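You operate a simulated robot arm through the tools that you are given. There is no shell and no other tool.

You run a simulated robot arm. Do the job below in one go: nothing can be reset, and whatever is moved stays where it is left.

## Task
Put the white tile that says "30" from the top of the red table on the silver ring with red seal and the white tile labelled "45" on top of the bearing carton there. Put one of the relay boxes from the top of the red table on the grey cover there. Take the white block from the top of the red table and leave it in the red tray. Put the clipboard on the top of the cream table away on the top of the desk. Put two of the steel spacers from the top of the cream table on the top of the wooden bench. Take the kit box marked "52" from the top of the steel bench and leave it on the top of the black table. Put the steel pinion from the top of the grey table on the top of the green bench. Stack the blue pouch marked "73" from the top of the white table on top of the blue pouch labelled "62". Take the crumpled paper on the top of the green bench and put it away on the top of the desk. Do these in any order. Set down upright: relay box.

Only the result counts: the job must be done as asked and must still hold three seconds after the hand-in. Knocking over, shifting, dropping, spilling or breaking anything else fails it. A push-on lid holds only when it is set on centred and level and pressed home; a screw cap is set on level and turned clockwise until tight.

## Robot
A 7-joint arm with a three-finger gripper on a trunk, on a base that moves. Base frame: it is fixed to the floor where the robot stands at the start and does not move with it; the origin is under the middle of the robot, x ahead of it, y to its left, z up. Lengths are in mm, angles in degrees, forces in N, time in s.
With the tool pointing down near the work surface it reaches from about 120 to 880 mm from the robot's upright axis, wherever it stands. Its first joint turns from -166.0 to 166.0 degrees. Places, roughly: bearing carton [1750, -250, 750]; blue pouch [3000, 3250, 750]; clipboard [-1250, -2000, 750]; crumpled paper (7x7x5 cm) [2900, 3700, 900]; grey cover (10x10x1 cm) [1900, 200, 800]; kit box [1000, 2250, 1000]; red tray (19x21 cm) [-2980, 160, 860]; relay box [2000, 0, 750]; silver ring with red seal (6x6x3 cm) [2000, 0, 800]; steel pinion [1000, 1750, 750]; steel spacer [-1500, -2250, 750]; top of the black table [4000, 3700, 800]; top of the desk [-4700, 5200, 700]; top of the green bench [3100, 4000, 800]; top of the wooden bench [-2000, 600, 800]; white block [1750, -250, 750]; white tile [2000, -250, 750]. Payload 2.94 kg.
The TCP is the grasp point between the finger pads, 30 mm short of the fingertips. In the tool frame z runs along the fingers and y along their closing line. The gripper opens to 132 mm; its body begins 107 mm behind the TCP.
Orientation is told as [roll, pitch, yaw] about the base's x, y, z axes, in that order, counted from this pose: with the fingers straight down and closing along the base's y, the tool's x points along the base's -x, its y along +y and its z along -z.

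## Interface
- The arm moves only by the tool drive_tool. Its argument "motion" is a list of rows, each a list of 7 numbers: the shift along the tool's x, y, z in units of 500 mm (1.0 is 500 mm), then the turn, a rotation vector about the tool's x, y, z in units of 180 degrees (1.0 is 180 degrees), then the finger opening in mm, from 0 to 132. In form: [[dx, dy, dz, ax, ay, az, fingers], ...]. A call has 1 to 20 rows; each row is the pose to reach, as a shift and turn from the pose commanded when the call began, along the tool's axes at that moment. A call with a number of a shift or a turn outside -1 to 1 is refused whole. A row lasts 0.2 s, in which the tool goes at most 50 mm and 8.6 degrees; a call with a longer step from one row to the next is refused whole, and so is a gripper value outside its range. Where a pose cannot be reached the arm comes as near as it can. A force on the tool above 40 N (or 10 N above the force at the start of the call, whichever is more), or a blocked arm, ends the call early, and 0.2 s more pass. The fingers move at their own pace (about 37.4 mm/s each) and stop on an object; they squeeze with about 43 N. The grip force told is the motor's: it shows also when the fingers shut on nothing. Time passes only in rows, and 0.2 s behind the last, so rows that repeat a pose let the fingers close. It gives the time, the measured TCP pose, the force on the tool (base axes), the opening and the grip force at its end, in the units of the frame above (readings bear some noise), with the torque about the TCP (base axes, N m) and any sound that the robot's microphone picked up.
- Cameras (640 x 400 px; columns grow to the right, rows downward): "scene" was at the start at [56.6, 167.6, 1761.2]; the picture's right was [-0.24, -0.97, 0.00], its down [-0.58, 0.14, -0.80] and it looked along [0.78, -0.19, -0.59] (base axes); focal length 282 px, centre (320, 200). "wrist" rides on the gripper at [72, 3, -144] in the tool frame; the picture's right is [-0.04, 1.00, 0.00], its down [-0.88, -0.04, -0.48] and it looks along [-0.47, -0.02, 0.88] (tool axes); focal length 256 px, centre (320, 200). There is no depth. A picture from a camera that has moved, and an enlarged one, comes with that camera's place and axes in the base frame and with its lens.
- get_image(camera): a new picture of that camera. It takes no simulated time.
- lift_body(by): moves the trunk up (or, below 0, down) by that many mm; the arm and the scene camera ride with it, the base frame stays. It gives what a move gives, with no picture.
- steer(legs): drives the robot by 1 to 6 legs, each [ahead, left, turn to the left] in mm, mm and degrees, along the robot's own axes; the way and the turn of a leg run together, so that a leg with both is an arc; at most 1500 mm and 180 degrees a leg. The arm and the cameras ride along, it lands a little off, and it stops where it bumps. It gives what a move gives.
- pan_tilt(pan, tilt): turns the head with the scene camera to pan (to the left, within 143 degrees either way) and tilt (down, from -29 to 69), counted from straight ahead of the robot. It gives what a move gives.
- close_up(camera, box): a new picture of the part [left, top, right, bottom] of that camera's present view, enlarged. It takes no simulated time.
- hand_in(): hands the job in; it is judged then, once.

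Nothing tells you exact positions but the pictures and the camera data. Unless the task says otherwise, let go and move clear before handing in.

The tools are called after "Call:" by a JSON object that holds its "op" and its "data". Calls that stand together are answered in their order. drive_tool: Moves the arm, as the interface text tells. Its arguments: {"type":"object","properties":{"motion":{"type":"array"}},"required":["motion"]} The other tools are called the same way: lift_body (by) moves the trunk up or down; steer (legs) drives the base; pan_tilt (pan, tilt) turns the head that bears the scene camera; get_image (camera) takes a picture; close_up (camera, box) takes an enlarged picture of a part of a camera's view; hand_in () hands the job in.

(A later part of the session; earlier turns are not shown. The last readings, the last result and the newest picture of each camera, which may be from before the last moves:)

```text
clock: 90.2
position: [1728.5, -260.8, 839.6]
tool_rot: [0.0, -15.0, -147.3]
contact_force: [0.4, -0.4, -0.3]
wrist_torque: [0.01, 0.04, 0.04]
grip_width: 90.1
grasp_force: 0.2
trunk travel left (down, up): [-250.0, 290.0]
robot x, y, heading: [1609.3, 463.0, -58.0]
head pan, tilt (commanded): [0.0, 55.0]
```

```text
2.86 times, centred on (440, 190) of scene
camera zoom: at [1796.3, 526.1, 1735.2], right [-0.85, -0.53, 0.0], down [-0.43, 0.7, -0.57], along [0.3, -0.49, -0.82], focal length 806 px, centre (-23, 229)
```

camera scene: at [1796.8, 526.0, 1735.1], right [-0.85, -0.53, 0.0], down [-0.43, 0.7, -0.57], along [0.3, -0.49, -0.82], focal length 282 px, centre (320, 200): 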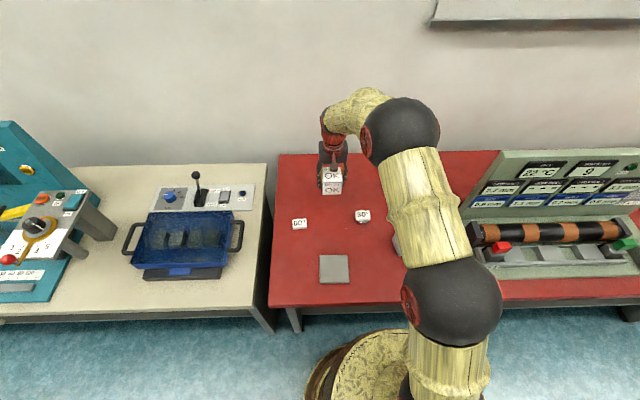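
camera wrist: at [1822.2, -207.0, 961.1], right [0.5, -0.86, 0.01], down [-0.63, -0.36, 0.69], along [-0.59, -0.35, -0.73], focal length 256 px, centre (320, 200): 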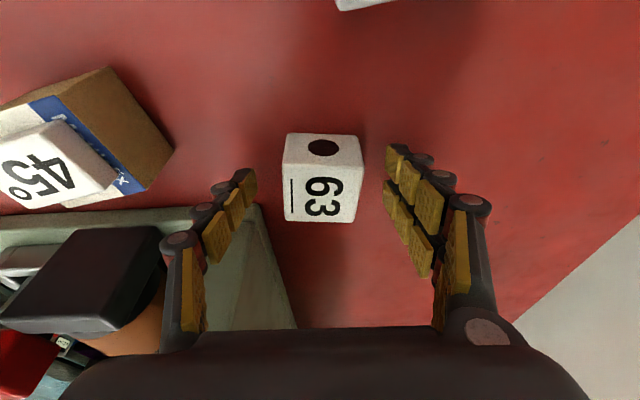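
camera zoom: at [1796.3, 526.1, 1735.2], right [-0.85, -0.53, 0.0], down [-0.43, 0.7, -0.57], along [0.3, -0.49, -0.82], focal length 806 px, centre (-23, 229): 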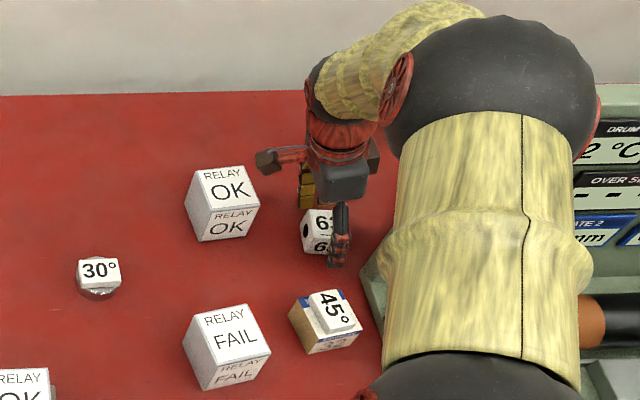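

The block is between the fingers. I close and lift straight up.

Call:
{"op": "drive_tool", "data": {"motion": [[0, 0, 0, 0, 0, 0, 70], [0, 0, 0, 0, 0, 0, 50], [0, 0, 0, 0, 0, 0, 35], [0, 0, 0, 0, 0, 0, 35], [0, 0, 0, 0, 0, 0, 35], [-0.0104, 0, -0.0386, 0, 0, 0, 35], [-0.0311, 0, -0.1159, 0, 0, 0, 35], [-0.0518, 0, -0.1932, 0, 0, 0, 35], [-0.0725, 0, -0.2705, 0, 0, 0, 35], [-0.0932, 0, -0.3477, 0, 0, 0, 35], [-0.1139, 0, -0.425, 0, 0, 0, 35], [-0.1139, 0, -0.425, 0, 0, 0, 35]]}}

Call:
{"op": "get_image", "data": {"camera": "wrist"}}

Call:
{"op": "get_image", "data": {"camera": "scene"}}

```text
clock: 92.8
position: [1729.8, -260.8, 1060.6]
tool_rot: [-0.1, -15.1, -147.3]
contact_force: [-0.2, -0.5, -2.8]
wrist_torque: [-0.02, 0.01, -0.01]
grip_width: 49.4
grasp_force: 42.9
trunk travel left (down, up): [-250.0, 290.0]
robot x, y, heading: [1609.9, 464.4, -58.4]
head pan, tilt (commanded): [0.0, 55.0]
```

```text
taken
camera wrist: at [1823.8, -206.6, 1180.6], right [0.5, -0.86, 0.01], down [-0.63, -0.36, 0.69], along [-0.59, -0.35, -0.73], focal length 256 px, centre (320, 200)
```

wrist: 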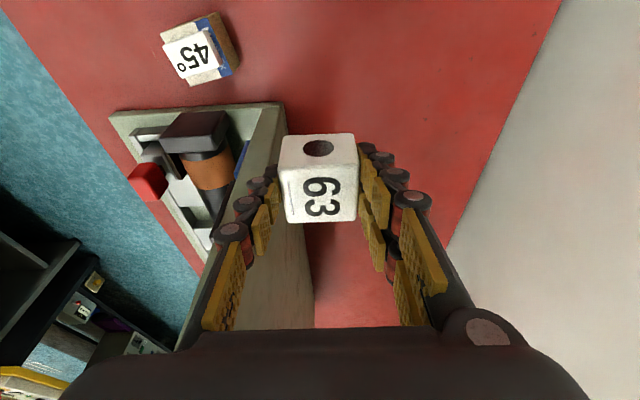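

```text
taken
camera scene: at [1796.3, 525.9, 1735.1], right [-0.85, -0.53, 0.0], down [-0.43, 0.7, -0.57], along [0.3, -0.49, -0.82], focal length 282 px, centre (320, 200)
```

scene: 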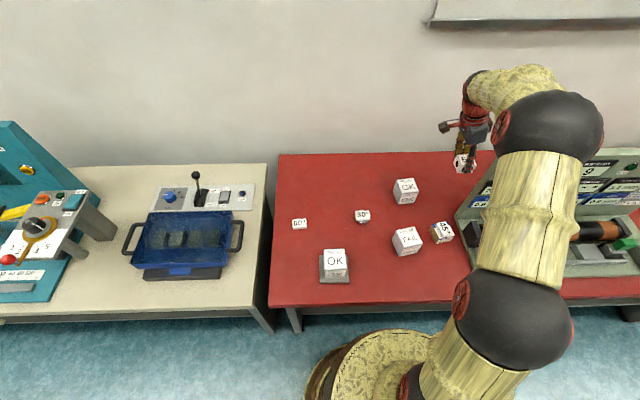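

The white block is held. I retract the arm clear of the panel, back into the aisle, turn and drive along it toward the far end, where the partition can be rounded to reach the red tray.

Call:
{"op": "drive_tool", "data": {"motion": [[0.0617, 0, -0.0787, 0, 0, 0, 35], [0.1235, 0, -0.1573, 0, 0, 0, 35], [0.1489, -0.0787, -0.1937, 0, 0, 0, 35], [0.1742, -0.1575, -0.23, 0, 0, 0, 35], [0.1996, -0.2362, -0.2664, 0, 0, 0, 35], [0.225, -0.315, -0.3028, 0, 0, 0, 35], [0.2504, -0.3937, -0.3392, 0, 0, 0, 35], [0.2757, -0.4725, -0.3755, 0, 0, 0, 35], [0.3011, -0.5512, -0.4119, 0, 0, 0, 35], [0.3011, -0.5512, -0.4119, 0, 0, 0, 35]]}}

Call:
{"op": "steer", "data": {"legs": [[-380, 0, 0], [0, 0, -90], [1500, 0, 0], [1500, 0, 0]]}}

Call:
{"op": "pan_tilt", "data": {"pan": 40, "tilt": 30}}

Call:
{"op": "get_image", "data": {"camera": "scene"}}

Call:
{"op": "pan_tilt", "data": {"pan": -30, "tilt": 20}}

Call:
{"op": "get_image", "data": {"camera": "scene"}}

```text
clock: 95.0
position: [1748.3, 79.1, 1221.1]
tool_rot: [-0.1, -14.9, -147.3]
contact_force: [0.0, -0.5, -2.2]
wrist_torque: [-0.01, -0.01, 0.0]
grip_width: 49.3
grasp_force: 42.8
trunk travel left (down, up): [-250.0, 290.0]
robot x, y, heading: [1613.8, 464.6, -57.9]
head pan, tilt (commanded): [0.0, 55.0]
```

```text
clock: 115.5
position: [-1527.1, -1009.0, 1221.8]
tool_rot: [-0.1, -15.0, 124.1]
contact_force: [0.1, 0.4, -2.7]
wrist_torque: [0.0, -0.01, 0.02]
grip_width: 49.2
grasp_force: 42.9
trunk travel left (down, up): [-250.0, 290.0]
robot x, y, heading: [-1148.6, -861.6, -146.7]
head pan, tilt (commanded): [0.0, 55.0]
```

```text
clock: 116.5
position: [-1527.3, -1008.2, 1221.2]
tool_rot: [-0.1, -15.0, 123.9]
contact_force: [-0.1, -0.6, -2.9]
wrist_torque: [-0.01, -0.02, -0.01]
grip_width: 49.2
grasp_force: 43.1
trunk travel left (down, up): [-250.0, 290.0]
robot x, y, heading: [-1147.9, -862.4, -146.6]
head pan, tilt (commanded): [40.0, 30.0]
```

```text
taken
camera scene: at [-1041.5, -1092.8, 1771.1], right [-0.96, 0.29, 0.0], down [0.14, 0.48, -0.87], along [-0.25, -0.83, -0.5], focal length 282 px, centre (320, 200)
```

scene: 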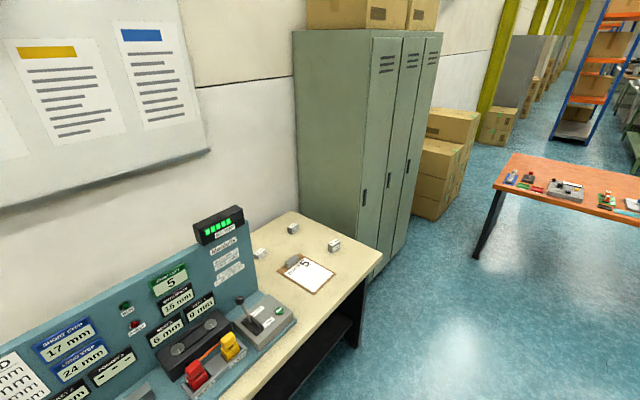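

```text
clock: 117.9
position: [-1528.0, -1009.3, 1220.6]
tool_rot: [-0.1, -15.0, 124.0]
contact_force: [0.4, -0.4, -2.2]
wrist_torque: [-0.01, 0.01, 0.01]
grip_width: 49.2
grasp_force: 42.9
trunk travel left (down, up): [-250.0, 290.0]
robot x, y, heading: [-1146.4, -868.1, -146.6]
head pan, tilt (commanded): [-30.0, 20.0]
```

```text
taken
camera scene: at [-1108.4, -1011.7, 1787.2], right [-0.06, 1.0, 0.0], down [0.34, 0.02, -0.94], along [-0.94, -0.06, -0.34], focal length 282 px, centre (320, 200)
```

scene: 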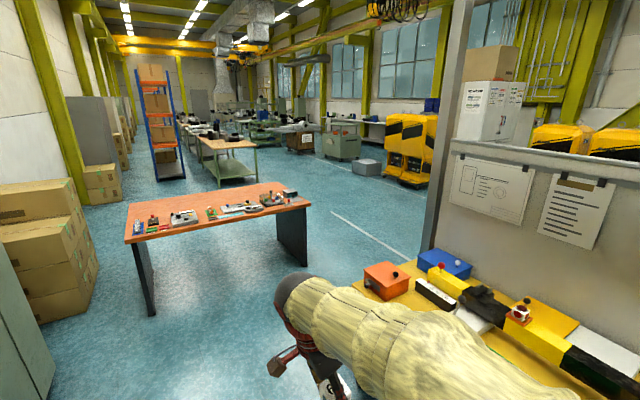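

The cream table's clipboard and spacers are visible. I continue past the end of the yellow bench and turn around the partition.

Call:
{"op": "steer", "data": {"legs": [[1500, 0, 0], [220, 0, 0], [0, 0, -90], [600, 0, 0]]}}

Call:
{"op": "pan_tilt", "data": {"pan": 0, "tilt": 20}}

Call:
{"op": "get_image", "data": {"camera": "scene"}}

Call:
{"op": "pan_tilt", "data": {"pan": -60, "tilt": 20}}

Call:
{"op": "get_image", "data": {"camera": "scene"}}

```text
clock: 133.5
position: [-3063.4, -895.4, 1219.6]
tool_rot: [-0.2, -15.0, 32.9]
contact_force: [-0.8, 0.5, -2.0]
wrist_torque: [-0.02, 0.02, -0.02]
grip_width: 49.2
grasp_force: 43.1
trunk travel left (down, up): [-250.0, 290.0]
robot x, y, heading: [-2924.1, -1278.3, 121.8]
head pan, tilt (commanded): [-30.0, 20.0]
```

```text
clock: 134.4
position: [-3063.6, -894.9, 1221.2]
tool_rot: [0.0, -15.0, 32.9]
contact_force: [-0.7, -0.2, -2.3]
wrist_torque: [-0.04, 0.03, 0.01]
grip_width: 49.0
grasp_force: 43.5
trunk travel left (down, up): [-250.0, 290.0]
robot x, y, heading: [-2926.3, -1279.8, 122.0]
head pan, tilt (commanded): [0.0, 20.0]
```

```text
taken
camera scene: at [-3118.4, -1327.9, 1787.3], right [0.85, 0.53, 0.0], down [0.18, -0.29, -0.94], along [-0.5, 0.8, -0.34], focal length 282 px, centre (320, 200)
```

scene: 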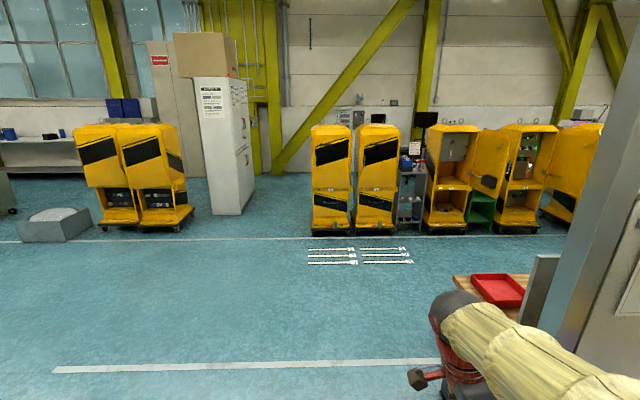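

```text
clock: 135.7
position: [-3063.3, -895.5, 1220.7]
tool_rot: [-0.1, -15.1, 32.9]
contact_force: [0.8, -0.5, -2.6]
wrist_torque: [-0.02, 0.0, 0.01]
grip_width: 49.2
grasp_force: 43.6
trunk travel left (down, up): [-250.0, 290.0]
robot x, y, heading: [-2925.4, -1277.8, 122.1]
head pan, tilt (commanded): [-60.0, 20.0]
```

```text
taken
camera scene: at [-3025.4, -1324.5, 1787.3], right [0.88, -0.47, 0.0], down [-0.16, -0.3, -0.94], along [0.44, 0.83, -0.34], focal length 282 px, centre (320, 200)
```

scene: 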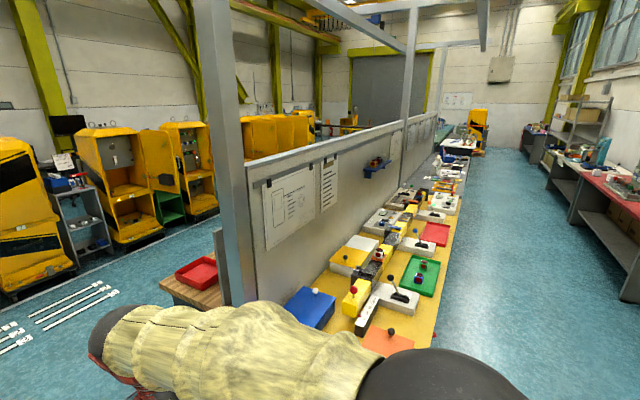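

The red tray is on the wooden bench behind the partition, at its near end. I drive beyond the partition and face that end of the bench.

Call:
{"op": "steer", "data": {"legs": [[1240, 0, 0], [0, 0, -90], [150, 0, 0]]}}

Call:
{"op": "pan_tilt", "data": {"pan": 0, "tilt": 40}}

Call:
{"op": "get_image", "data": {"camera": "scene"}}

Call:
{"op": "get_image", "data": {"camera": "wrist"}}

```text
clock: 146.6
position: [-3051.3, -28.8, 1220.4]
tool_rot: [-0.2, -15.0, -56.6]
contact_force: [0.3, 0.2, -2.6]
wrist_torque: [0.0, 0.02, -0.02]
grip_width: 49.1
grasp_force: 43.2
trunk travel left (down, up): [-250.0, 290.0]
robot x, y, heading: [-3435.1, -173.3, 32.6]
head pan, tilt (commanded): [-60.0, 20.0]
```

```text
clock: 147.9
position: [-3051.6, -30.3, 1220.5]
tool_rot: [-0.1, -14.9, -56.6]
contact_force: [0.2, 0.9, -2.6]
wrist_torque: [0.0, 0.01, -0.01]
grip_width: 49.2
grasp_force: 43.3
trunk travel left (down, up): [-250.0, 290.0]
robot x, y, heading: [-3436.2, -172.1, 32.8]
head pan, tilt (commanded): [0.0, 40.0]
```

```text
taken
camera scene: at [-3488.9, 16.8, 1755.9], right [0.54, -0.84, 0.0], down [-0.54, -0.35, -0.77], along [0.65, 0.41, -0.64], focal length 282 px, centre (320, 200)
```

scene: 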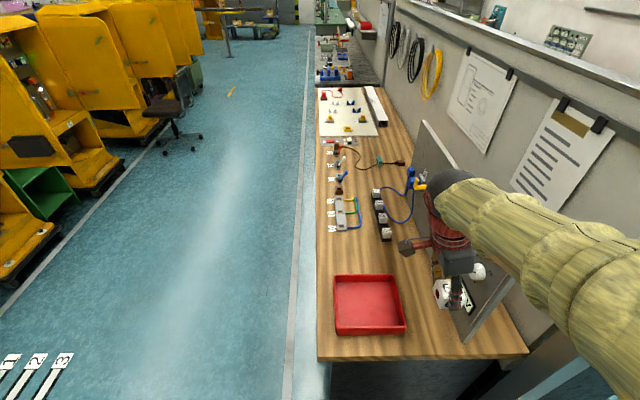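

```text
taken
camera wrist: at [-3105.3, 61.1, 1340.8], right [0.86, 0.52, 0.01], down [0.37, -0.63, 0.69], along [0.36, -0.59, -0.73], focal length 256 px, centre (320, 200)
```

wrist: 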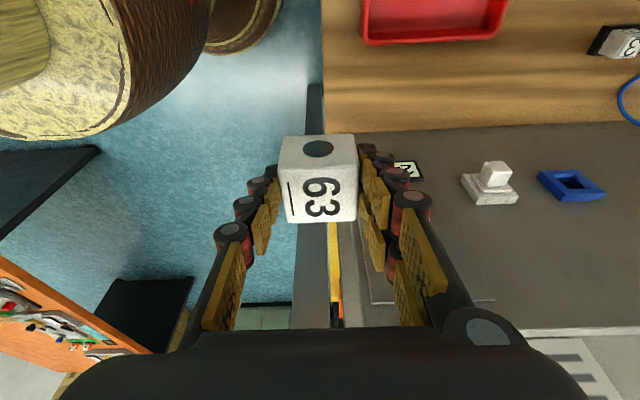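

The tray is at about (-2965, 160). I move the held block over it and look.

Call:
{"op": "drive_tool", "data": {"motion": [[0.043, 0.0706, -0.0115, 0, 0, 0, 35], [0.086, 0.1411, -0.023, 0, 0, 0, 35], [0.129, 0.2117, -0.0346, 0, 0, 0, 35], [0.172, 0.2822, -0.0461, 0, 0, 0, 35], [0.215, 0.3528, -0.0576, 0, 0, 0, 35], [0.215, 0.3528, -0.0576, 0, 0, 0, 35]]}}

Call:
{"op": "get_image", "data": {"camera": "wrist"}}

Call:
{"op": "get_image", "data": {"camera": "scene"}}

```text
clock: 149.3
position: [-2966.5, 160.8, 1221.6]
tool_rot: [0.0, -15.0, -56.6]
contact_force: [-0.2, 0.5, -2.4]
wrist_torque: [0.01, 0.04, 0.02]
grip_width: 48.9
grasp_force: 43.0
trunk travel left (down, up): [-250.0, 290.0]
robot x, y, heading: [-3434.3, -173.2, 32.7]
head pan, tilt (commanded): [0.0, 40.0]
```

```text
taken
camera wrist: at [-3020.8, 251.5, 1341.9], right [0.86, 0.51, 0.01], down [0.37, -0.63, 0.69], along [0.36, -0.59, -0.73], focal length 256 px, centre (320, 200)
```

wrist: 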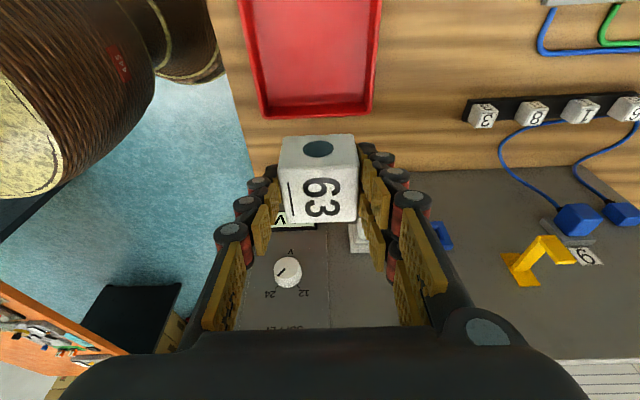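

```text
taken
camera scene: at [-3488.9, 17.0, 1755.8], right [0.54, -0.84, 0.0], down [-0.54, -0.35, -0.77], along [0.64, 0.41, -0.64], focal length 282 px, centre (320, 200)
```

scene: 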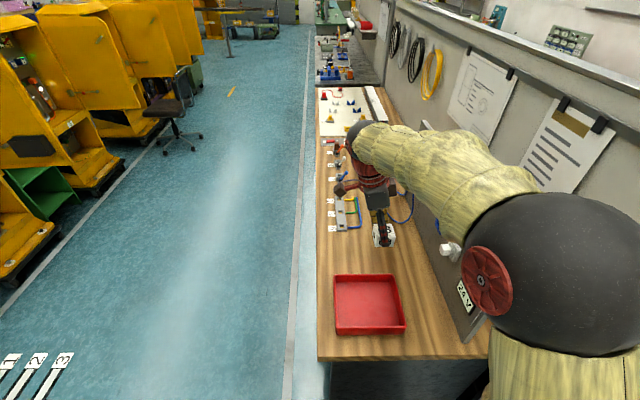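

The block is centred over the tray. I lower it most of the way and then check.

Call:
{"op": "drive_tool", "data": {"motion": [[0.0248, 0, 0.0927, 0, 0, 0, 35], [0.0497, 0, 0.1855, 0, 0, 0, 35], [0.0745, 0, 0.2782, 0, 0, 0, 35], [0.0994, 0, 0.3709, 0, 0, 0, 35], [0.1242, 0, 0.4636, 0, 0, 0, 35], [0.1449, 0, 0.5409, 0, 0, 0, 35], [0.1449, 0, 0.5409, 0, 0, 0, 35]]}}

Call:
{"op": "get_image", "data": {"camera": "wrist"}}

Call:
{"op": "close_up", "data": {"camera": "scene", "box": [290, 210, 490, 370]}}

```text
clock: 150.9
position: [-2968.2, 163.2, 941.0]
tool_rot: [-0.2, -15.1, -56.5]
contact_force: [0.7, 0.0, -2.9]
wrist_torque: [-0.01, 0.01, 0.02]
grip_width: 49.0
grasp_force: 43.1
trunk travel left (down, up): [-250.0, 290.0]
robot x, y, heading: [-3438.2, -167.6, 32.7]
head pan, tilt (commanded): [0.0, 40.0]
```

```text
taken
camera wrist: at [-3021.3, 253.0, 1060.4], right [0.86, 0.52, 0.01], down [0.37, -0.63, 0.69], along [0.36, -0.59, -0.73], focal length 256 px, centre (320, 200)
```

wrist: 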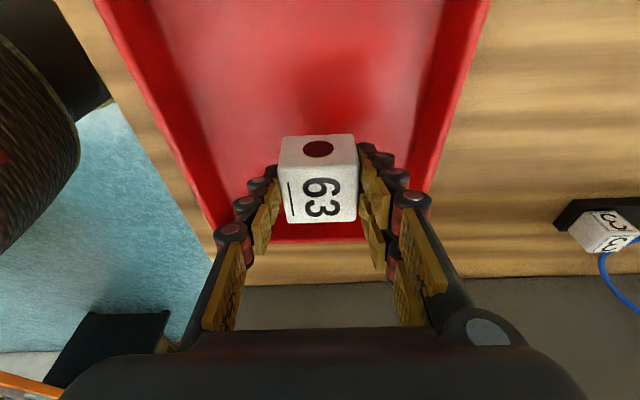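

```text
2.50 times, centred on (390, 290) of scene
camera zoom: at [-3488.7, 17.1, 1755.9], right [0.54, -0.84, 0.0], down [-0.54, -0.35, -0.77], along [0.64, 0.41, -0.64], focal length 706 px, centre (145, -25)
```

zoom: 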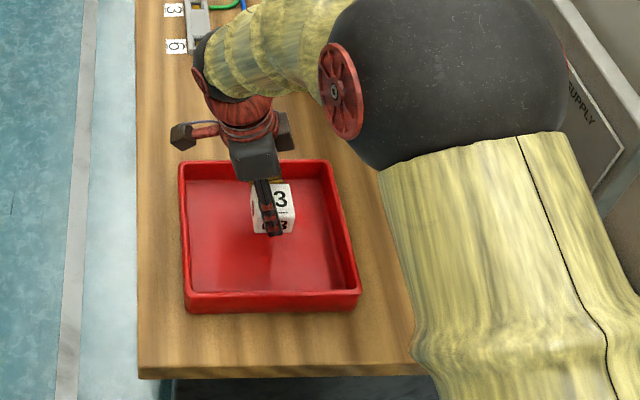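

The block hangs inside the tray. I continue down in steps watching the force.

Call:
{"op": "drive_tool", "data": {"motion": [[0.0104, 0, 0.0386, 0, 0, 0, 35], [0.0155, 0, 0.058, 0, 0, 0, 35], [0.0155, 0, 0.058, 0, 0, 0, 35]]}}

Call:
{"op": "drive_tool", "data": {"motion": [[0.0016, 0, 0.0058, 0, 0, 0, 35], [0.0031, 0, 0.0116, 0, 0, 0, 35], [0.0031, 0, 0.0116, 0, 0, 0, 35]]}}

Call:
{"op": "get_image", "data": {"camera": "wrist"}}

```text
clock: 151.7
position: [-2964.9, 161.0, 909.5]
tool_rot: [-0.1, -15.1, -56.6]
contact_force: [0.1, -0.7, -2.4]
wrist_torque: [0.02, 0.04, 0.01]
grip_width: 49.2
grasp_force: 43.2
trunk travel left (down, up): [-250.0, 290.0]
robot x, y, heading: [-3435.3, -172.1, 32.7]
head pan, tilt (commanded): [0.0, 40.0]
```

```text
clock: 152.5
position: [-2966.4, 160.3, 904.4]
tool_rot: [-0.1, -14.9, -56.6]
contact_force: [0.2, 1.1, -2.1]
wrist_torque: [-0.01, -0.01, 0.0]
grip_width: 49.5
grasp_force: 42.8
trunk travel left (down, up): [-250.0, 290.0]
robot x, y, heading: [-3436.4, -171.4, 33.0]
head pan, tilt (commanded): [0.0, 40.0]
```

```text
taken
camera wrist: at [-3020.0, 252.1, 1024.4], right [0.86, 0.52, 0.01], down [0.37, -0.63, 0.69], along [0.36, -0.59, -0.73], focal length 256 px, centre (320, 200)
```

wrist: 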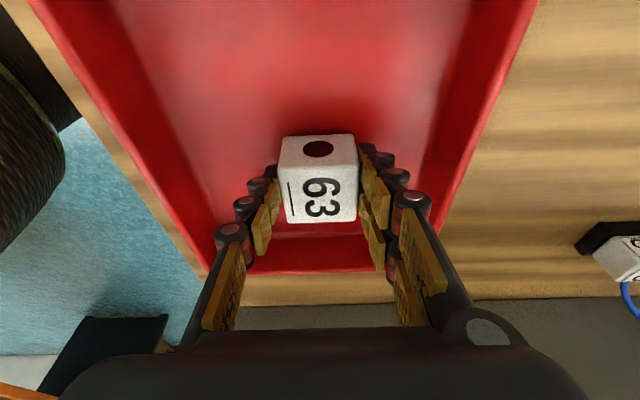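

Still above the tray floor. I continue down at 3 mm per row.

Call:
{"op": "drive_tool", "data": {"motion": [[0.0016, 0, 0.0058, 0, 0, 0, 35], [0.0031, 0, 0.0116, 0, 0, 0, 35], [0.0047, 0, 0.0174, 0, 0, 0, 35], [0.0062, 0, 0.0232, 0, 0, 0, 35], [0.0078, 0, 0.029, 0, 0, 0, 35], [0.0093, 0, 0.0348, 0, 0, 0, 35], [0.0093, 0, 0.0348, 0, 0, 0, 35]]}}

Call:
{"op": "get_image", "data": {"camera": "wrist"}}

```text
clock: 153.8
position: [-2963.7, 161.3, 892.5]
tool_rot: [0.4, -15.0, -56.6]
contact_force: [-4.3, -2.8, 12.9]
wrist_torque: [-0.22, 0.26, -0.04]
grip_width: 49.4
grasp_force: 43.5
trunk travel left (down, up): [-250.0, 290.0]
robot x, y, heading: [-3434.4, -171.2, 32.8]
head pan, tilt (commanded): [0.0, 40.0]
stopped in row 6: the force on the tool passed its limit at 45 N (the readings are from after the stop); the commanded pose is now the measured one
```

```text
taken
camera wrist: at [-3018.8, 252.0, 1013.0], right [0.86, 0.52, 0.02], down [0.37, -0.63, 0.69], along [0.36, -0.58, -0.73], focal length 256 px, centre (320, 200)
```

wrist: 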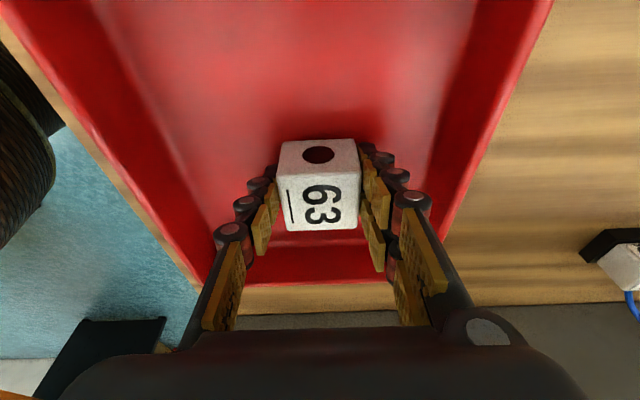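

The block is on the tray floor (z ≈ 853). I open the fingers and rise.

Call:
{"op": "drive_tool", "data": {"motion": [[0, 0, 0, 0, 0, 0, 45], [0, 0, 0, 0, 0, 0, 60], [0, 0, 0, 0, 0, 0, 75], [0, 0, 0, 0, 0, 0, 85], [0, 0, 0, 0, 0, 0, 85], [-0.0104, 0, -0.0386, 0, 0, 0, 85], [-0.0311, 0, -0.1159, 0, 0, 0, 85], [-0.0518, 0, -0.1932, 0, 0, 0, 85], [-0.0725, 0, -0.2705, 0, 0, 0, 85], [-0.0932, 0, -0.3477, 0, 0, 0, 85], [-0.1139, 0, -0.425, 0, 0, 0, 85], [-0.1346, 0, -0.5023, 0, 0, 0, 85], [-0.1553, 0, -0.5795, 0, 0, 0, 85], [-0.1553, 0, -0.5795, 0, 0, 0, 85]]}}

Call:
{"op": "get_image", "data": {"camera": "wrist"}}

Call:
{"op": "get_image", "data": {"camera": "scene"}}

```text
clock: 156.8
position: [-2968.8, 161.6, 1191.2]
tool_rot: [0.1, -15.0, -56.7]
contact_force: [-0.9, 0.3, -0.1]
wrist_torque: [-0.01, -0.03, -0.01]
grip_width: 84.7
grasp_force: 0.2
trunk travel left (down, up): [-250.0, 290.0]
robot x, y, heading: [-3436.5, -168.8, 33.0]
head pan, tilt (commanded): [0.0, 40.0]
```

```text
taken
camera wrist: at [-3022.6, 251.1, 1311.9], right [0.86, 0.52, 0.01], down [0.37, -0.63, 0.69], along [0.36, -0.58, -0.73], focal length 256 px, centre (320, 200)
```

wrist: 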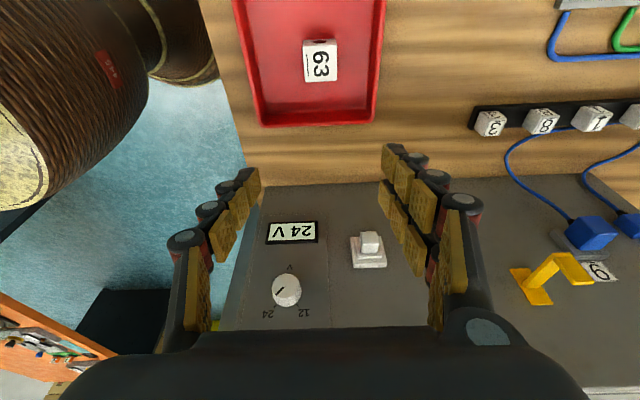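

```text
taken
camera scene: at [-3489.0, 16.9, 1755.8], right [0.54, -0.84, 0.0], down [-0.54, -0.35, -0.77], along [0.64, 0.41, -0.64], focal length 282 px, centre (320, 200)
```

scene: 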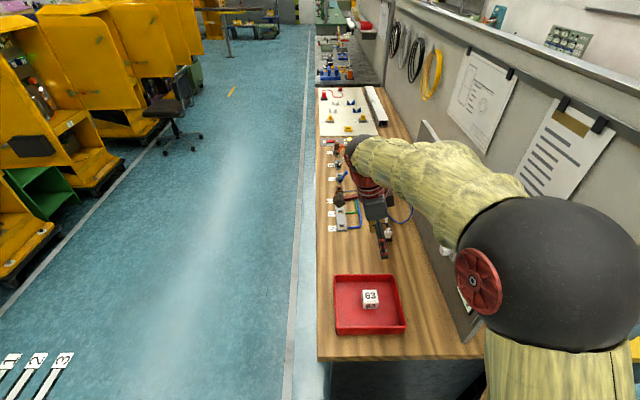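

The white block lies in the red tray. I level the tool, draw it in, and look at free space on this wooden bench for the spacers.

Call:
{"op": "drive_tool", "data": {"motion": [[0, 0, -0.02, 0, 0.0417, 0, 85], [0, 0, -0.04, 0, 0.0833, 0, 85], [0, 0, -0.04, 0, 0.0833, 0, 85]]}}

Call:
{"op": "close_up", "data": {"camera": "scene", "box": [310, 180, 510, 370]}}

Call:
{"op": "get_image", "data": {"camera": "wrist"}}

```text
clock: 157.6
position: [-2969.3, 167.4, 1210.1]
tool_rot: [0.3, 0.1, -56.6]
contact_force: [0.6, 0.3, 0.2]
wrist_torque: [0.0, 0.03, -0.03]
grip_width: 84.9
grasp_force: 0.0
trunk travel left (down, up): [-250.0, 290.0]
robot x, y, heading: [-3434.2, -172.2, 32.8]
head pan, tilt (commanded): [0.0, 40.0]
```

```text
2.11 times, centred on (410, 275) of scene
camera zoom: at [-3489.0, 17.0, 1755.8], right [0.54, -0.84, 0.0], down [-0.54, -0.35, -0.77], along [0.64, 0.41, -0.64], focal length 594 px, centre (130, 42)
```

zoom: 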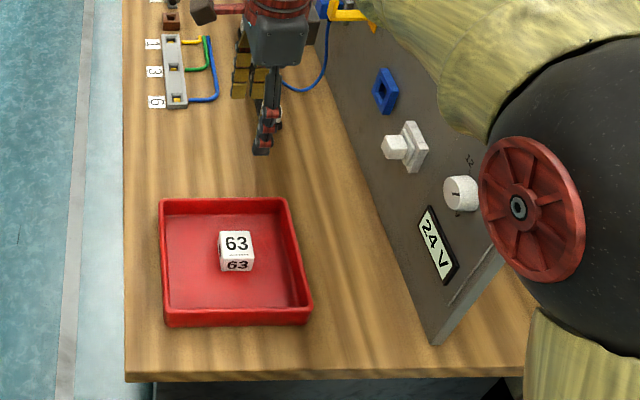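

```text
taken
camera wrist: at [-3004.3, 227.0, 1354.8], right [0.86, 0.51, 0.0], down [0.45, -0.76, 0.47], along [0.25, -0.41, -0.88], focal length 256 px, centre (320, 200)
```

wrist: 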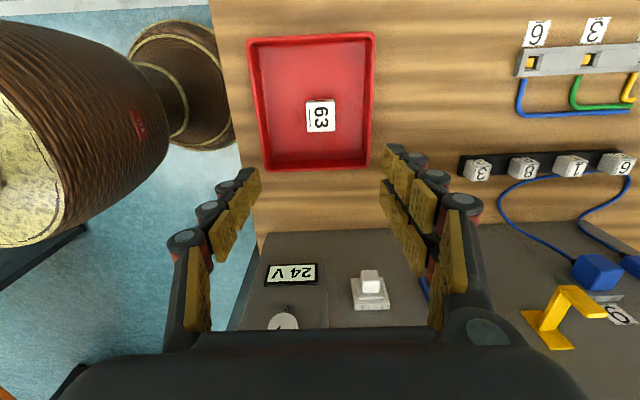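

There is free bench space between the tray and the switch strips for the spacers. Now I back out, turn, and drive round to the cream table.

Call:
{"op": "steer", "data": {"legs": [[-330, 0, 0], [0, 0, -90], [500, 165, 0], [1300, 0, 0], [0, 850, 0]]}}

Call:
{"op": "pan_tilt", "data": {"pan": 0, "tilt": 40}}

Call:
{"op": "get_image", "data": {"camera": "scene"}}

```text
clock: 176.5
position: [-1521.1, -1728.8, 1210.8]
tool_rot: [0.3, -0.1, -145.3]
contact_force: [0.8, 0.2, 0.0]
wrist_torque: [-0.02, 0.02, -0.02]
grip_width: 85.2
grasp_force: 0.1
trunk travel left (down, up): [-250.0, 290.0]
robot x, y, heading: [-1869.5, -1273.1, -56.3]
head pan, tilt (commanded): [0.0, 40.0]
```

```text
clock: 177.1
position: [-1521.0, -1729.0, 1210.1]
tool_rot: [0.1, 0.0, -145.2]
contact_force: [1.2, -0.4, 0.3]
wrist_torque: [-0.03, 0.0, 0.0]
grip_width: 85.0
grasp_force: 0.0
trunk travel left (down, up): [-250.0, 290.0]
robot x, y, heading: [-1861.5, -1268.7, -55.9]
head pan, tilt (commanded): [0.0, 40.0]
```

```text
taken
camera scene: at [-1677.8, -1211.9, 1755.8], right [-0.83, -0.56, 0.0], down [-0.36, 0.53, -0.77], along [0.43, -0.64, -0.64], focal length 282 px, centre (320, 200)
```

scene: 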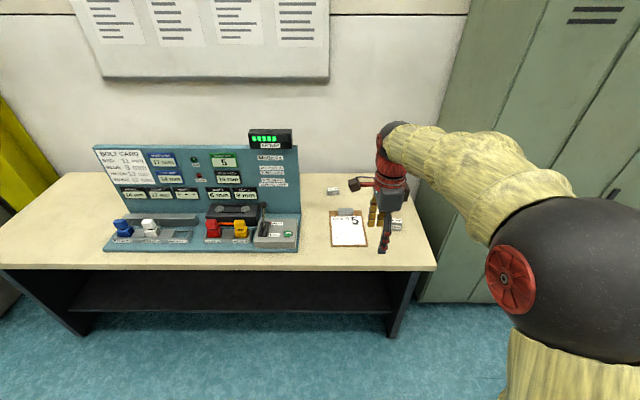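

I face the cream table; clipboard and spacers are in front of me. I zoom in.

Call:
{"op": "close_up", "data": {"camera": "scene", "box": [290, 160, 450, 270]}}

Call:
{"op": "get_image", "data": {"camera": "wrist"}}

```text
3.64 times, centred on (370, 215) of scene
camera zoom: at [-1677.8, -1211.9, 1755.8], right [-0.83, -0.56, 0.0], down [-0.36, 0.53, -0.77], along [0.43, -0.64, -0.64], focal length 1026 px, centre (138, 146)
```

zoom: 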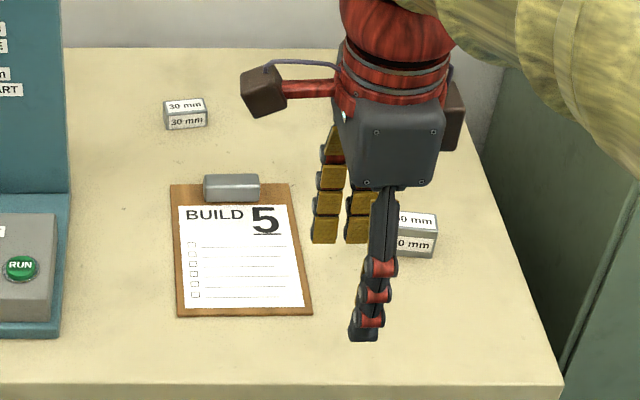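

```text
taken
camera wrist: at [-1457.8, -1690.1, 1354.5], right [0.53, -0.85, 0.0], down [-0.75, -0.47, 0.48], along [-0.4, -0.26, -0.88], focal length 256 px, centre (320, 200)
```

wrist: 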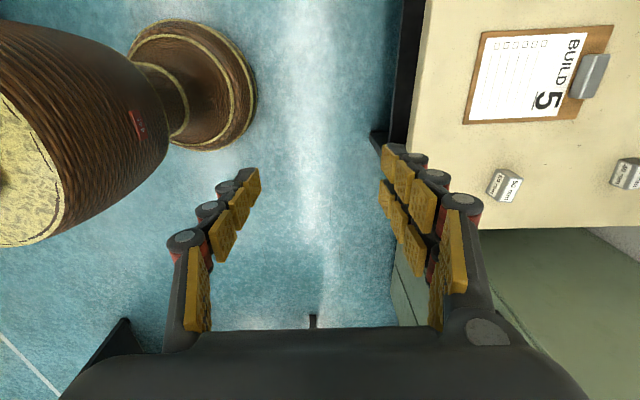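

Three spacers lie around the clipboard. I move 390 mm closer to the table and look with the wrist camera.

Call:
{"op": "steer", "data": {"legs": [[390, 0, 0]]}}

Call:
{"op": "pan_tilt", "data": {"pan": 0, "tilt": 55}}

Call:
{"op": "get_image", "data": {"camera": "wrist"}}

Call:
{"op": "get_image", "data": {"camera": "scene"}}

```text
clock: 179.6
position: [-1301.0, -2055.7, 1210.2]
tool_rot: [0.1, 0.0, -145.4]
contact_force: [-0.2, -0.7, -0.7]
wrist_torque: [0.0, 0.01, 0.01]
grip_width: 84.8
grasp_force: 0.0
trunk travel left (down, up): [-250.0, 290.0]
robot x, y, heading: [-1647.9, -1595.3, -56.3]
head pan, tilt (commanded): [0.0, 40.0]
```

```text
clock: 180.3
position: [-1301.1, -2056.2, 1209.9]
tool_rot: [0.1, 0.1, -145.4]
contact_force: [-0.2, 0.2, 0.6]
wrist_torque: [-0.03, -0.03, 0.0]
grip_width: 85.1
grasp_force: 0.1
trunk travel left (down, up): [-250.0, 290.0]
robot x, y, heading: [-1646.8, -1599.1, -56.3]
head pan, tilt (commanded): [0.0, 55.0]
```

```text
taken
camera wrist: at [-1237.9, -2017.6, 1354.3], right [0.53, -0.85, 0.0], down [-0.75, -0.47, 0.48], along [-0.4, -0.25, -0.88], focal length 256 px, centre (320, 200)
```

wrist: 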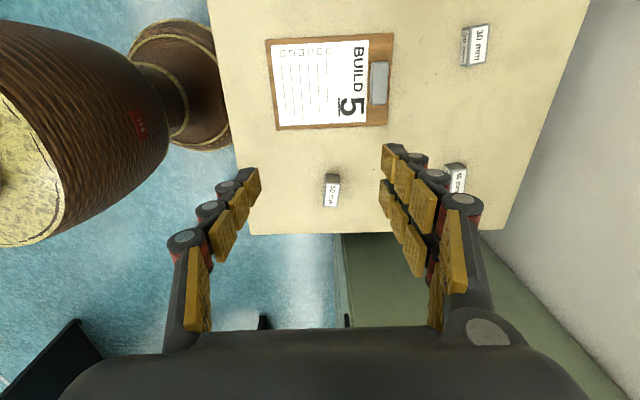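

```text
taken
camera scene: at [-1464.9, -1528.6, 1735.2], right [-0.83, -0.56, 0.0], down [-0.46, 0.68, -0.57], along [0.32, -0.48, -0.82], focal length 282 px, centre (320, 200)
```

scene: 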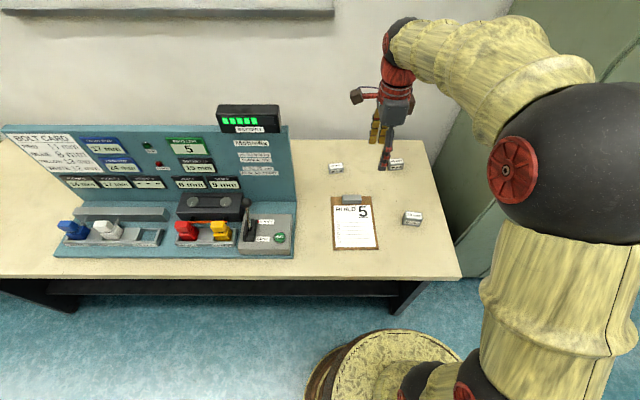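

I see the three spacers. I zoom in to localise the front one and the clipboard.

Call:
{"op": "close_up", "data": {"camera": "wrist", "box": [290, 150, 390, 230]}}

Call:
{"op": "close_up", "data": {"camera": "wrist", "box": [250, 0, 510, 210]}}

Call:
{"op": "close_up", "data": {"camera": "scene", "box": [310, 140, 450, 260]}}

```text
5.00 times, centred on (340, 190) of wrist
camera zoom: at [-1237.9, -2017.6, 1354.3], right [0.53, -0.85, 0.0], down [-0.75, -0.47, 0.48], along [-0.4, -0.25, -0.88], focal length 1280 px, centre (220, 250)
```

zoom: 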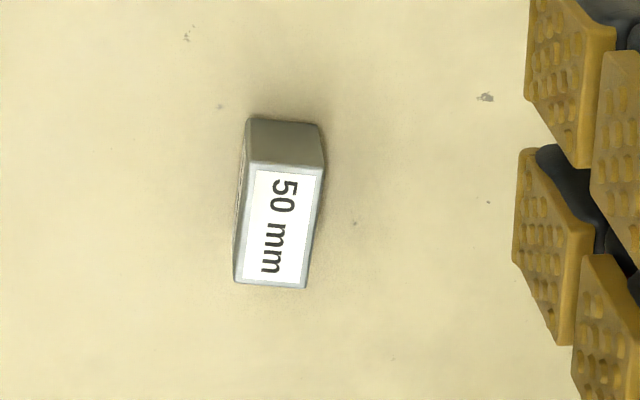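

```text
1.90 times, centred on (380, 105) of wrist
camera zoom: at [-1237.9, -2017.6, 1354.3], right [0.53, -0.85, 0.0], down [-0.75, -0.47, 0.48], along [-0.4, -0.25, -0.88], focal length 488 px, centre (206, 381)
```

zoom: 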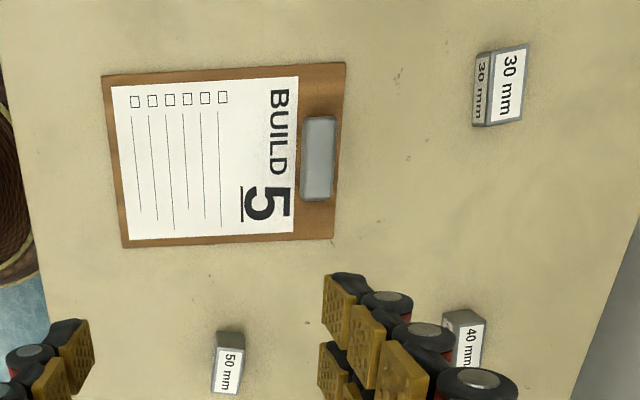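

```text
3.33 times, centred on (380, 200) of scene
camera zoom: at [-1464.9, -1528.6, 1735.2], right [-0.83, -0.56, 0.0], down [-0.46, 0.68, -0.57], along [0.32, -0.48, -0.82], focal length 941 px, centre (120, 200)
```

zoom: 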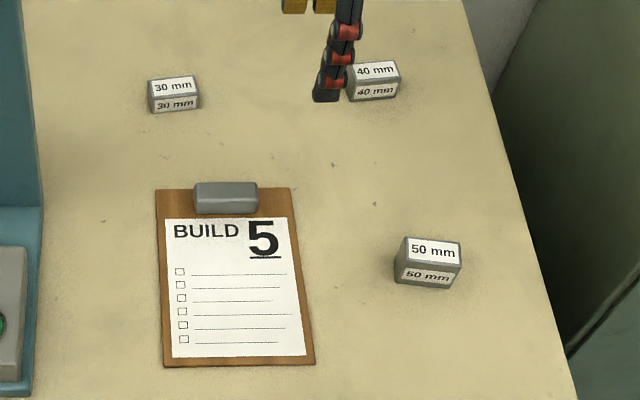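

The front "50 mm" spacer is at about (-1445, -2180) with its top at z ≈ 845; the table is at about 800. I hover above it first.

Call:
{"op": "drive_tool", "data": {"motion": [[-0.0754, 0.008, 0.04, 0, 0, 0.012, 85], [-0.1509, 0.0159, 0.08, 0, 0, 0.024, 85], [-0.2263, 0.0239, 0.12, 0, 0, 0.036, 85], [-0.3018, 0.0318, 0.16, 0, 0, 0.0494, 85], [-0.3772, 0.0398, 0.2, 0, 0, 0.0494, 85], [-0.3772, 0.0398, 0.29, 0, 0, 0.0494, 85], [-0.3772, 0.0398, 0.38, 0, 0, 0.0494, 85], [-0.3772, 0.0398, 0.47, 0, 0, 0.0494, 85], [-0.3772, 0.0398, 0.56, 0, 0, 0.0494, 85], [-0.3772, 0.0398, 0.56, 0, 0, 0.0494, 85]]}}

Call:
{"op": "get_image", "data": {"camera": "wrist"}}

Call:
{"op": "get_image", "data": {"camera": "scene"}}

```text
clock: 182.5
position: [-1446.1, -2178.8, 929.9]
tool_rot: [0.2, 0.0, -154.3]
contact_force: [0.3, -1.0, -0.6]
wrist_torque: [0.0, 0.01, -0.03]
grip_width: 84.9
grasp_force: 0.1
trunk travel left (down, up): [-250.0, 290.0]
robot x, y, heading: [-1648.6, -1599.0, -56.2]
head pan, tilt (commanded): [0.0, 55.0]
```

```text
taken
camera wrist: at [-1376.6, -2150.0, 1073.7], right [0.39, -0.92, 0.0], down [-0.81, -0.35, 0.47], along [-0.44, -0.19, -0.88], focal length 256 px, centre (320, 200)
```

wrist: 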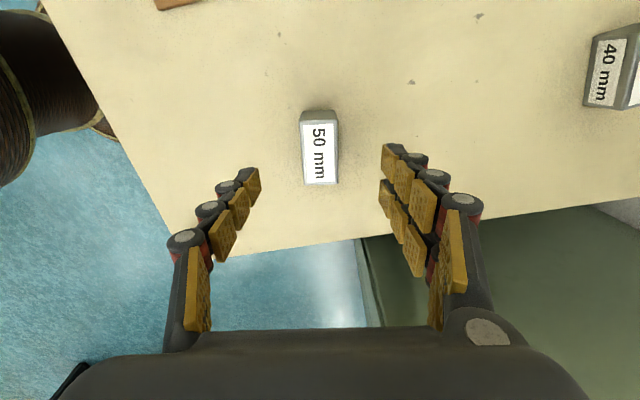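

```text
taken
camera scene: at [-1465.0, -1528.9, 1735.2], right [-0.83, -0.56, 0.0], down [-0.46, 0.68, -0.57], along [0.32, -0.48, -0.82], focal length 282 px, centre (320, 200)
```

scene: 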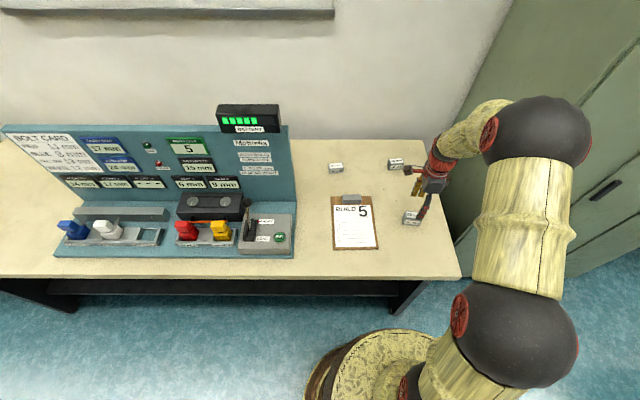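

The spacer is centred and aligned. I descend to grip height.

Call:
{"op": "drive_tool", "data": {"motion": [[0.002, 0, 0.08, 0, 0, 0, 80], [0.002, 0, 0.15, 0, 0, 0, 75], [0.002, 0, 0.185, 0, 0, 0, 75], [0.002, 0, 0.191, 0, 0, 0, 75], [0.002, 0, 0.191, 0, 0, 0, 75]]}}

Call:
{"op": "get_image", "data": {"camera": "wrist"}}

```text
clock: 183.7
position: [-1442.8, -2179.7, 835.8]
tool_rot: [0.0, 0.1, -154.3]
contact_force: [-0.2, -0.1, -0.5]
wrist_torque: [0.0, 0.03, 0.0]
grip_width: 75.3
grasp_force: 0.1
trunk travel left (down, up): [-250.0, 290.0]
robot x, y, heading: [-1649.5, -1595.8, -56.3]
head pan, tilt (commanded): [0.0, 55.0]
```

```text
taken
camera wrist: at [-1374.6, -2150.8, 979.0], right [0.39, -0.92, 0.0], down [-0.81, -0.35, 0.47], along [-0.44, -0.19, -0.88], focal length 256 px, centre (320, 200)
```

wrist: 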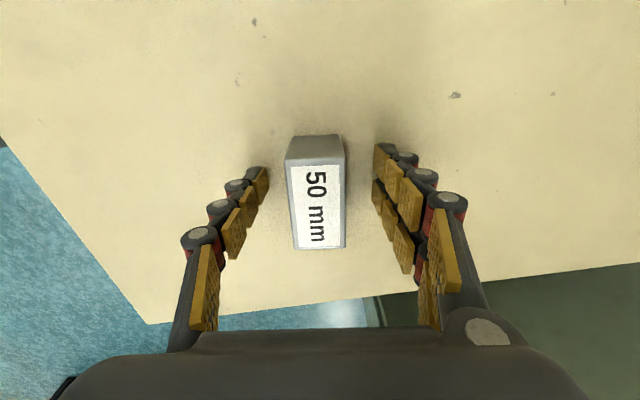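

The fingers straddle it with a 5 mm offset, which I correct; then close and lift.

Call:
{"op": "drive_tool", "data": {"motion": [[-0.009, 0, 0, 0, 0, 0, 70], [-0.009, 0, 0, 0, 0, 0, 50], [-0.009, 0, 0, 0, 0, 0, 35], [-0.009, 0, 0, 0, 0, 0, 20], [-0.009, 0, 0, 0, 0, 0, 20], [-0.009, 0, 0, 0, 0, 0, 20], [-0.009, 0, -0.04, 0, 0, 0, 20], [-0.009, 0, -0.13, 0, 0, 0, 20], [-0.009, 0, -0.22, 0, 0, 0, 20], [-0.009, 0, -0.31, 0, 0, 0, 20], [-0.009, 0, -0.4, 0, 0, 0, 20], [-0.009, 0, -0.49, 0, 0, 0, 20], [-0.009, 0, -0.49, 0, 0, 0, 20]]}}

Call:
{"op": "get_image", "data": {"camera": "wrist"}}

```text
clock: 186.5
position: [-1448.3, -2182.6, 1080.3]
tool_rot: [0.1, 0.1, -154.3]
contact_force: [0.2, 0.0, -8.4]
wrist_torque: [0.0, 0.01, 0.0]
grip_width: 33.2
grasp_force: 43.4
trunk travel left (down, up): [-250.0, 290.0]
robot x, y, heading: [-1648.2, -1599.0, -56.0]
head pan, tilt (commanded): [0.0, 55.0]
```

```text
taken
camera wrist: at [-1379.4, -2153.6, 1223.5], right [0.39, -0.92, 0.0], down [-0.81, -0.35, 0.47], along [-0.44, -0.19, -0.88], focal length 256 px, centre (320, 200)
```

wrist: 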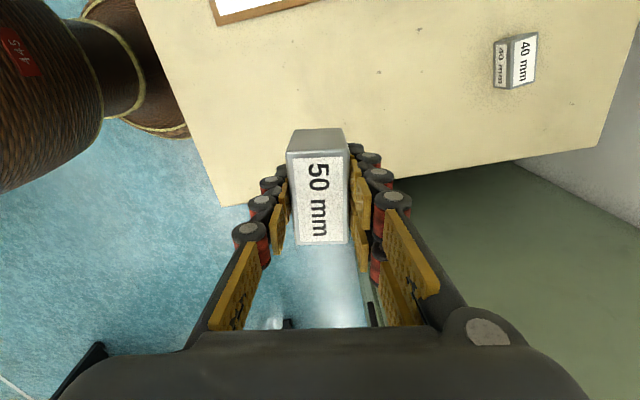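

The first spacer is held (0.86 kg). I retract and drive back to the wooden bench by the reverse path.

Call:
{"op": "drive_tool", "data": {"motion": [[0.0071, -0.0596, -0.052, 0, 0, 0, 20], [0.0142, -0.1192, -0.104, 0, 0, 0, 20], [0.0214, -0.1788, -0.156, 0, 0, 0, 20], [0.0285, -0.2384, -0.208, 0, 0, 0, 20], [0.0356, -0.298, -0.26, 0, 0, 0, 20], [0.0356, -0.298, -0.26, 0, 0, 0, 20]]}}

Call:
{"op": "steer", "data": {"legs": [[-390, 0, -1.2], [0, -880, 0], [-1300, 0, 0], [-470, -165, 0], [0, 0, 90], [330, 0, 0]]}}

Call:
{"op": "pan_tilt", "data": {"pan": 0, "tilt": 40}}

Call:
{"op": "get_image", "data": {"camera": "scene"}}

Call:
{"op": "get_image", "data": {"camera": "wrist"}}

```text
clock: 187.9
position: [-1496.1, -2039.9, 1210.4]
tool_rot: [0.2, 0.1, -154.3]
contact_force: [-1.1, 0.5, -7.3]
wrist_torque: [-0.01, 0.0, -0.03]
grip_width: 33.2
grasp_force: 42.8
trunk travel left (down, up): [-250.0, 290.0]
robot x, y, heading: [-1650.4, -1597.7, -56.1]
head pan, tilt (commanded): [0.0, 55.0]
```

```text
clock: 208.9
position: [-2981.5, -30.1, 1210.1]
tool_rot: [0.1, 0.1, -65.1]
contact_force: [0.8, 0.4, -8.4]
wrist_torque: [-0.02, 0.01, 0.01]
grip_width: 33.2
grasp_force: 43.0
trunk travel left (down, up): [-250.0, 290.0]
robot x, y, heading: [-3424.2, -174.8, 32.9]
head pan, tilt (commanded): [0.0, 55.0]
```

```text
clock: 209.7
position: [-2982.5, -28.7, 1209.7]
tool_rot: [0.2, 0.0, -65.1]
contact_force: [-0.2, 0.3, -8.3]
wrist_torque: [-0.02, 0.02, 0.0]
grip_width: 33.4
grasp_force: 42.6
trunk travel left (down, up): [-250.0, 290.0]
robot x, y, heading: [-3427.2, -174.9, 33.2]
head pan, tilt (commanded): [0.0, 40.0]
```

```text
taken
camera scene: at [-3482.7, 14.0, 1755.8], right [0.55, -0.84, 0.0], down [-0.54, -0.35, -0.77], along [0.64, 0.42, -0.64], focal length 282 px, centre (320, 200)
```

scene: 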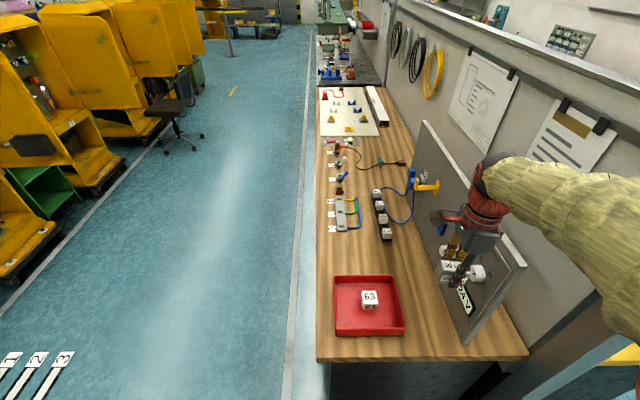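

```text
taken
camera wrist: at [-3008.2, 37.0, 1353.4], right [0.92, 0.38, 0.0], down [0.33, -0.81, 0.47], along [0.18, -0.44, -0.88], focal length 256 px, centre (320, 200)
```

wrist: 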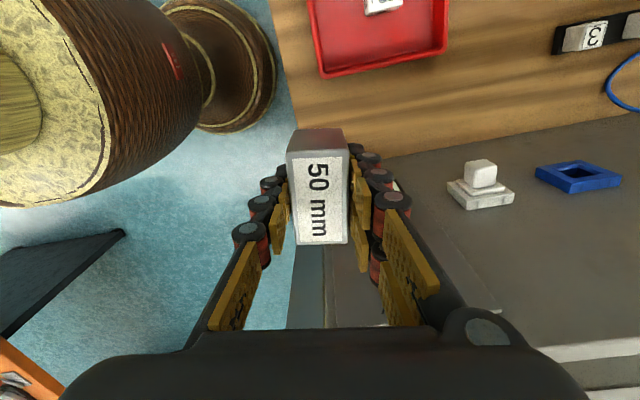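

I am back at the bench. I move the spacer over the free spot between the tray and the switch strips.

Call:
{"op": "drive_tool", "data": {"motion": [[0.0675, 0.0588, 0, 0, 0, -0.005, 20], [0.1351, 0.1176, 0, 0, 0, -0.01, 20], [0.2026, 0.1763, 0, 0, 0, -0.015, 20], [0.2701, 0.2351, 0, 0, 0, -0.02, 20], [0.3377, 0.2939, 0, 0, 0, -0.025, 20], [0.4052, 0.3527, 0, 0, 0, -0.03, 20], [0.4727, 0.4114, 0, 0, 0, -0.035, 20], [0.5403, 0.4702, 0, 0, 0, -0.04, 20], [0.6078, 0.529, 0, 0, 0, -0.0428, 20], [0.6078, 0.529, 0, 0, 0, -0.0428, 20]]}}

Call:
{"op": "get_image", "data": {"camera": "wrist"}}

Call:
{"op": "get_image", "data": {"camera": "scene"}}

```text
clock: 211.9
position: [-2870.6, 359.3, 1211.4]
tool_rot: [0.2, 0.0, -57.4]
contact_force: [0.3, -0.3, -7.8]
wrist_torque: [-0.03, 0.03, 0.02]
grip_width: 33.3
grasp_force: 43.2
trunk travel left (down, up): [-250.0, 290.0]
robot x, y, heading: [-3426.3, -171.1, 33.2]
head pan, tilt (commanded): [0.0, 40.0]
```

```text
taken
camera wrist: at [-2905.4, 421.1, 1355.3], right [0.87, 0.5, 0.0], down [0.44, -0.76, 0.48], along [0.24, -0.41, -0.88], focal length 256 px, centre (320, 200)
```

wrist: 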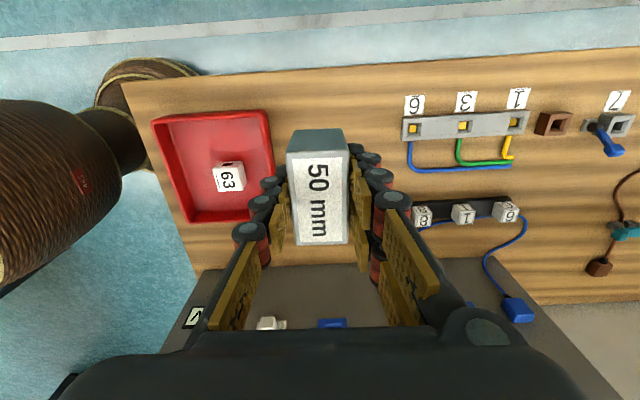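

```text
taken
camera scene: at [-3482.8, 14.3, 1755.9], right [0.54, -0.84, 0.0], down [-0.54, -0.35, -0.77], along [0.64, 0.42, -0.64], focal length 282 px, centre (320, 200)
```

scene: 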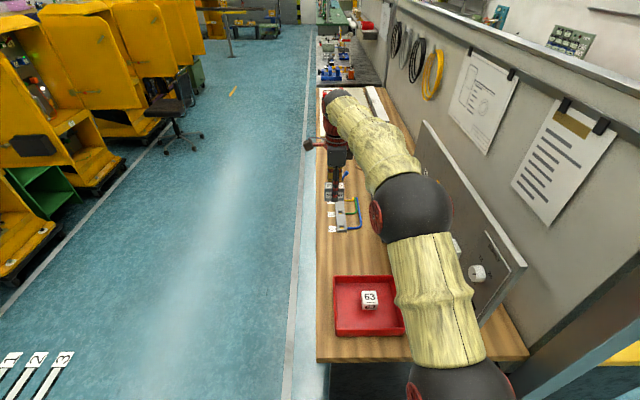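

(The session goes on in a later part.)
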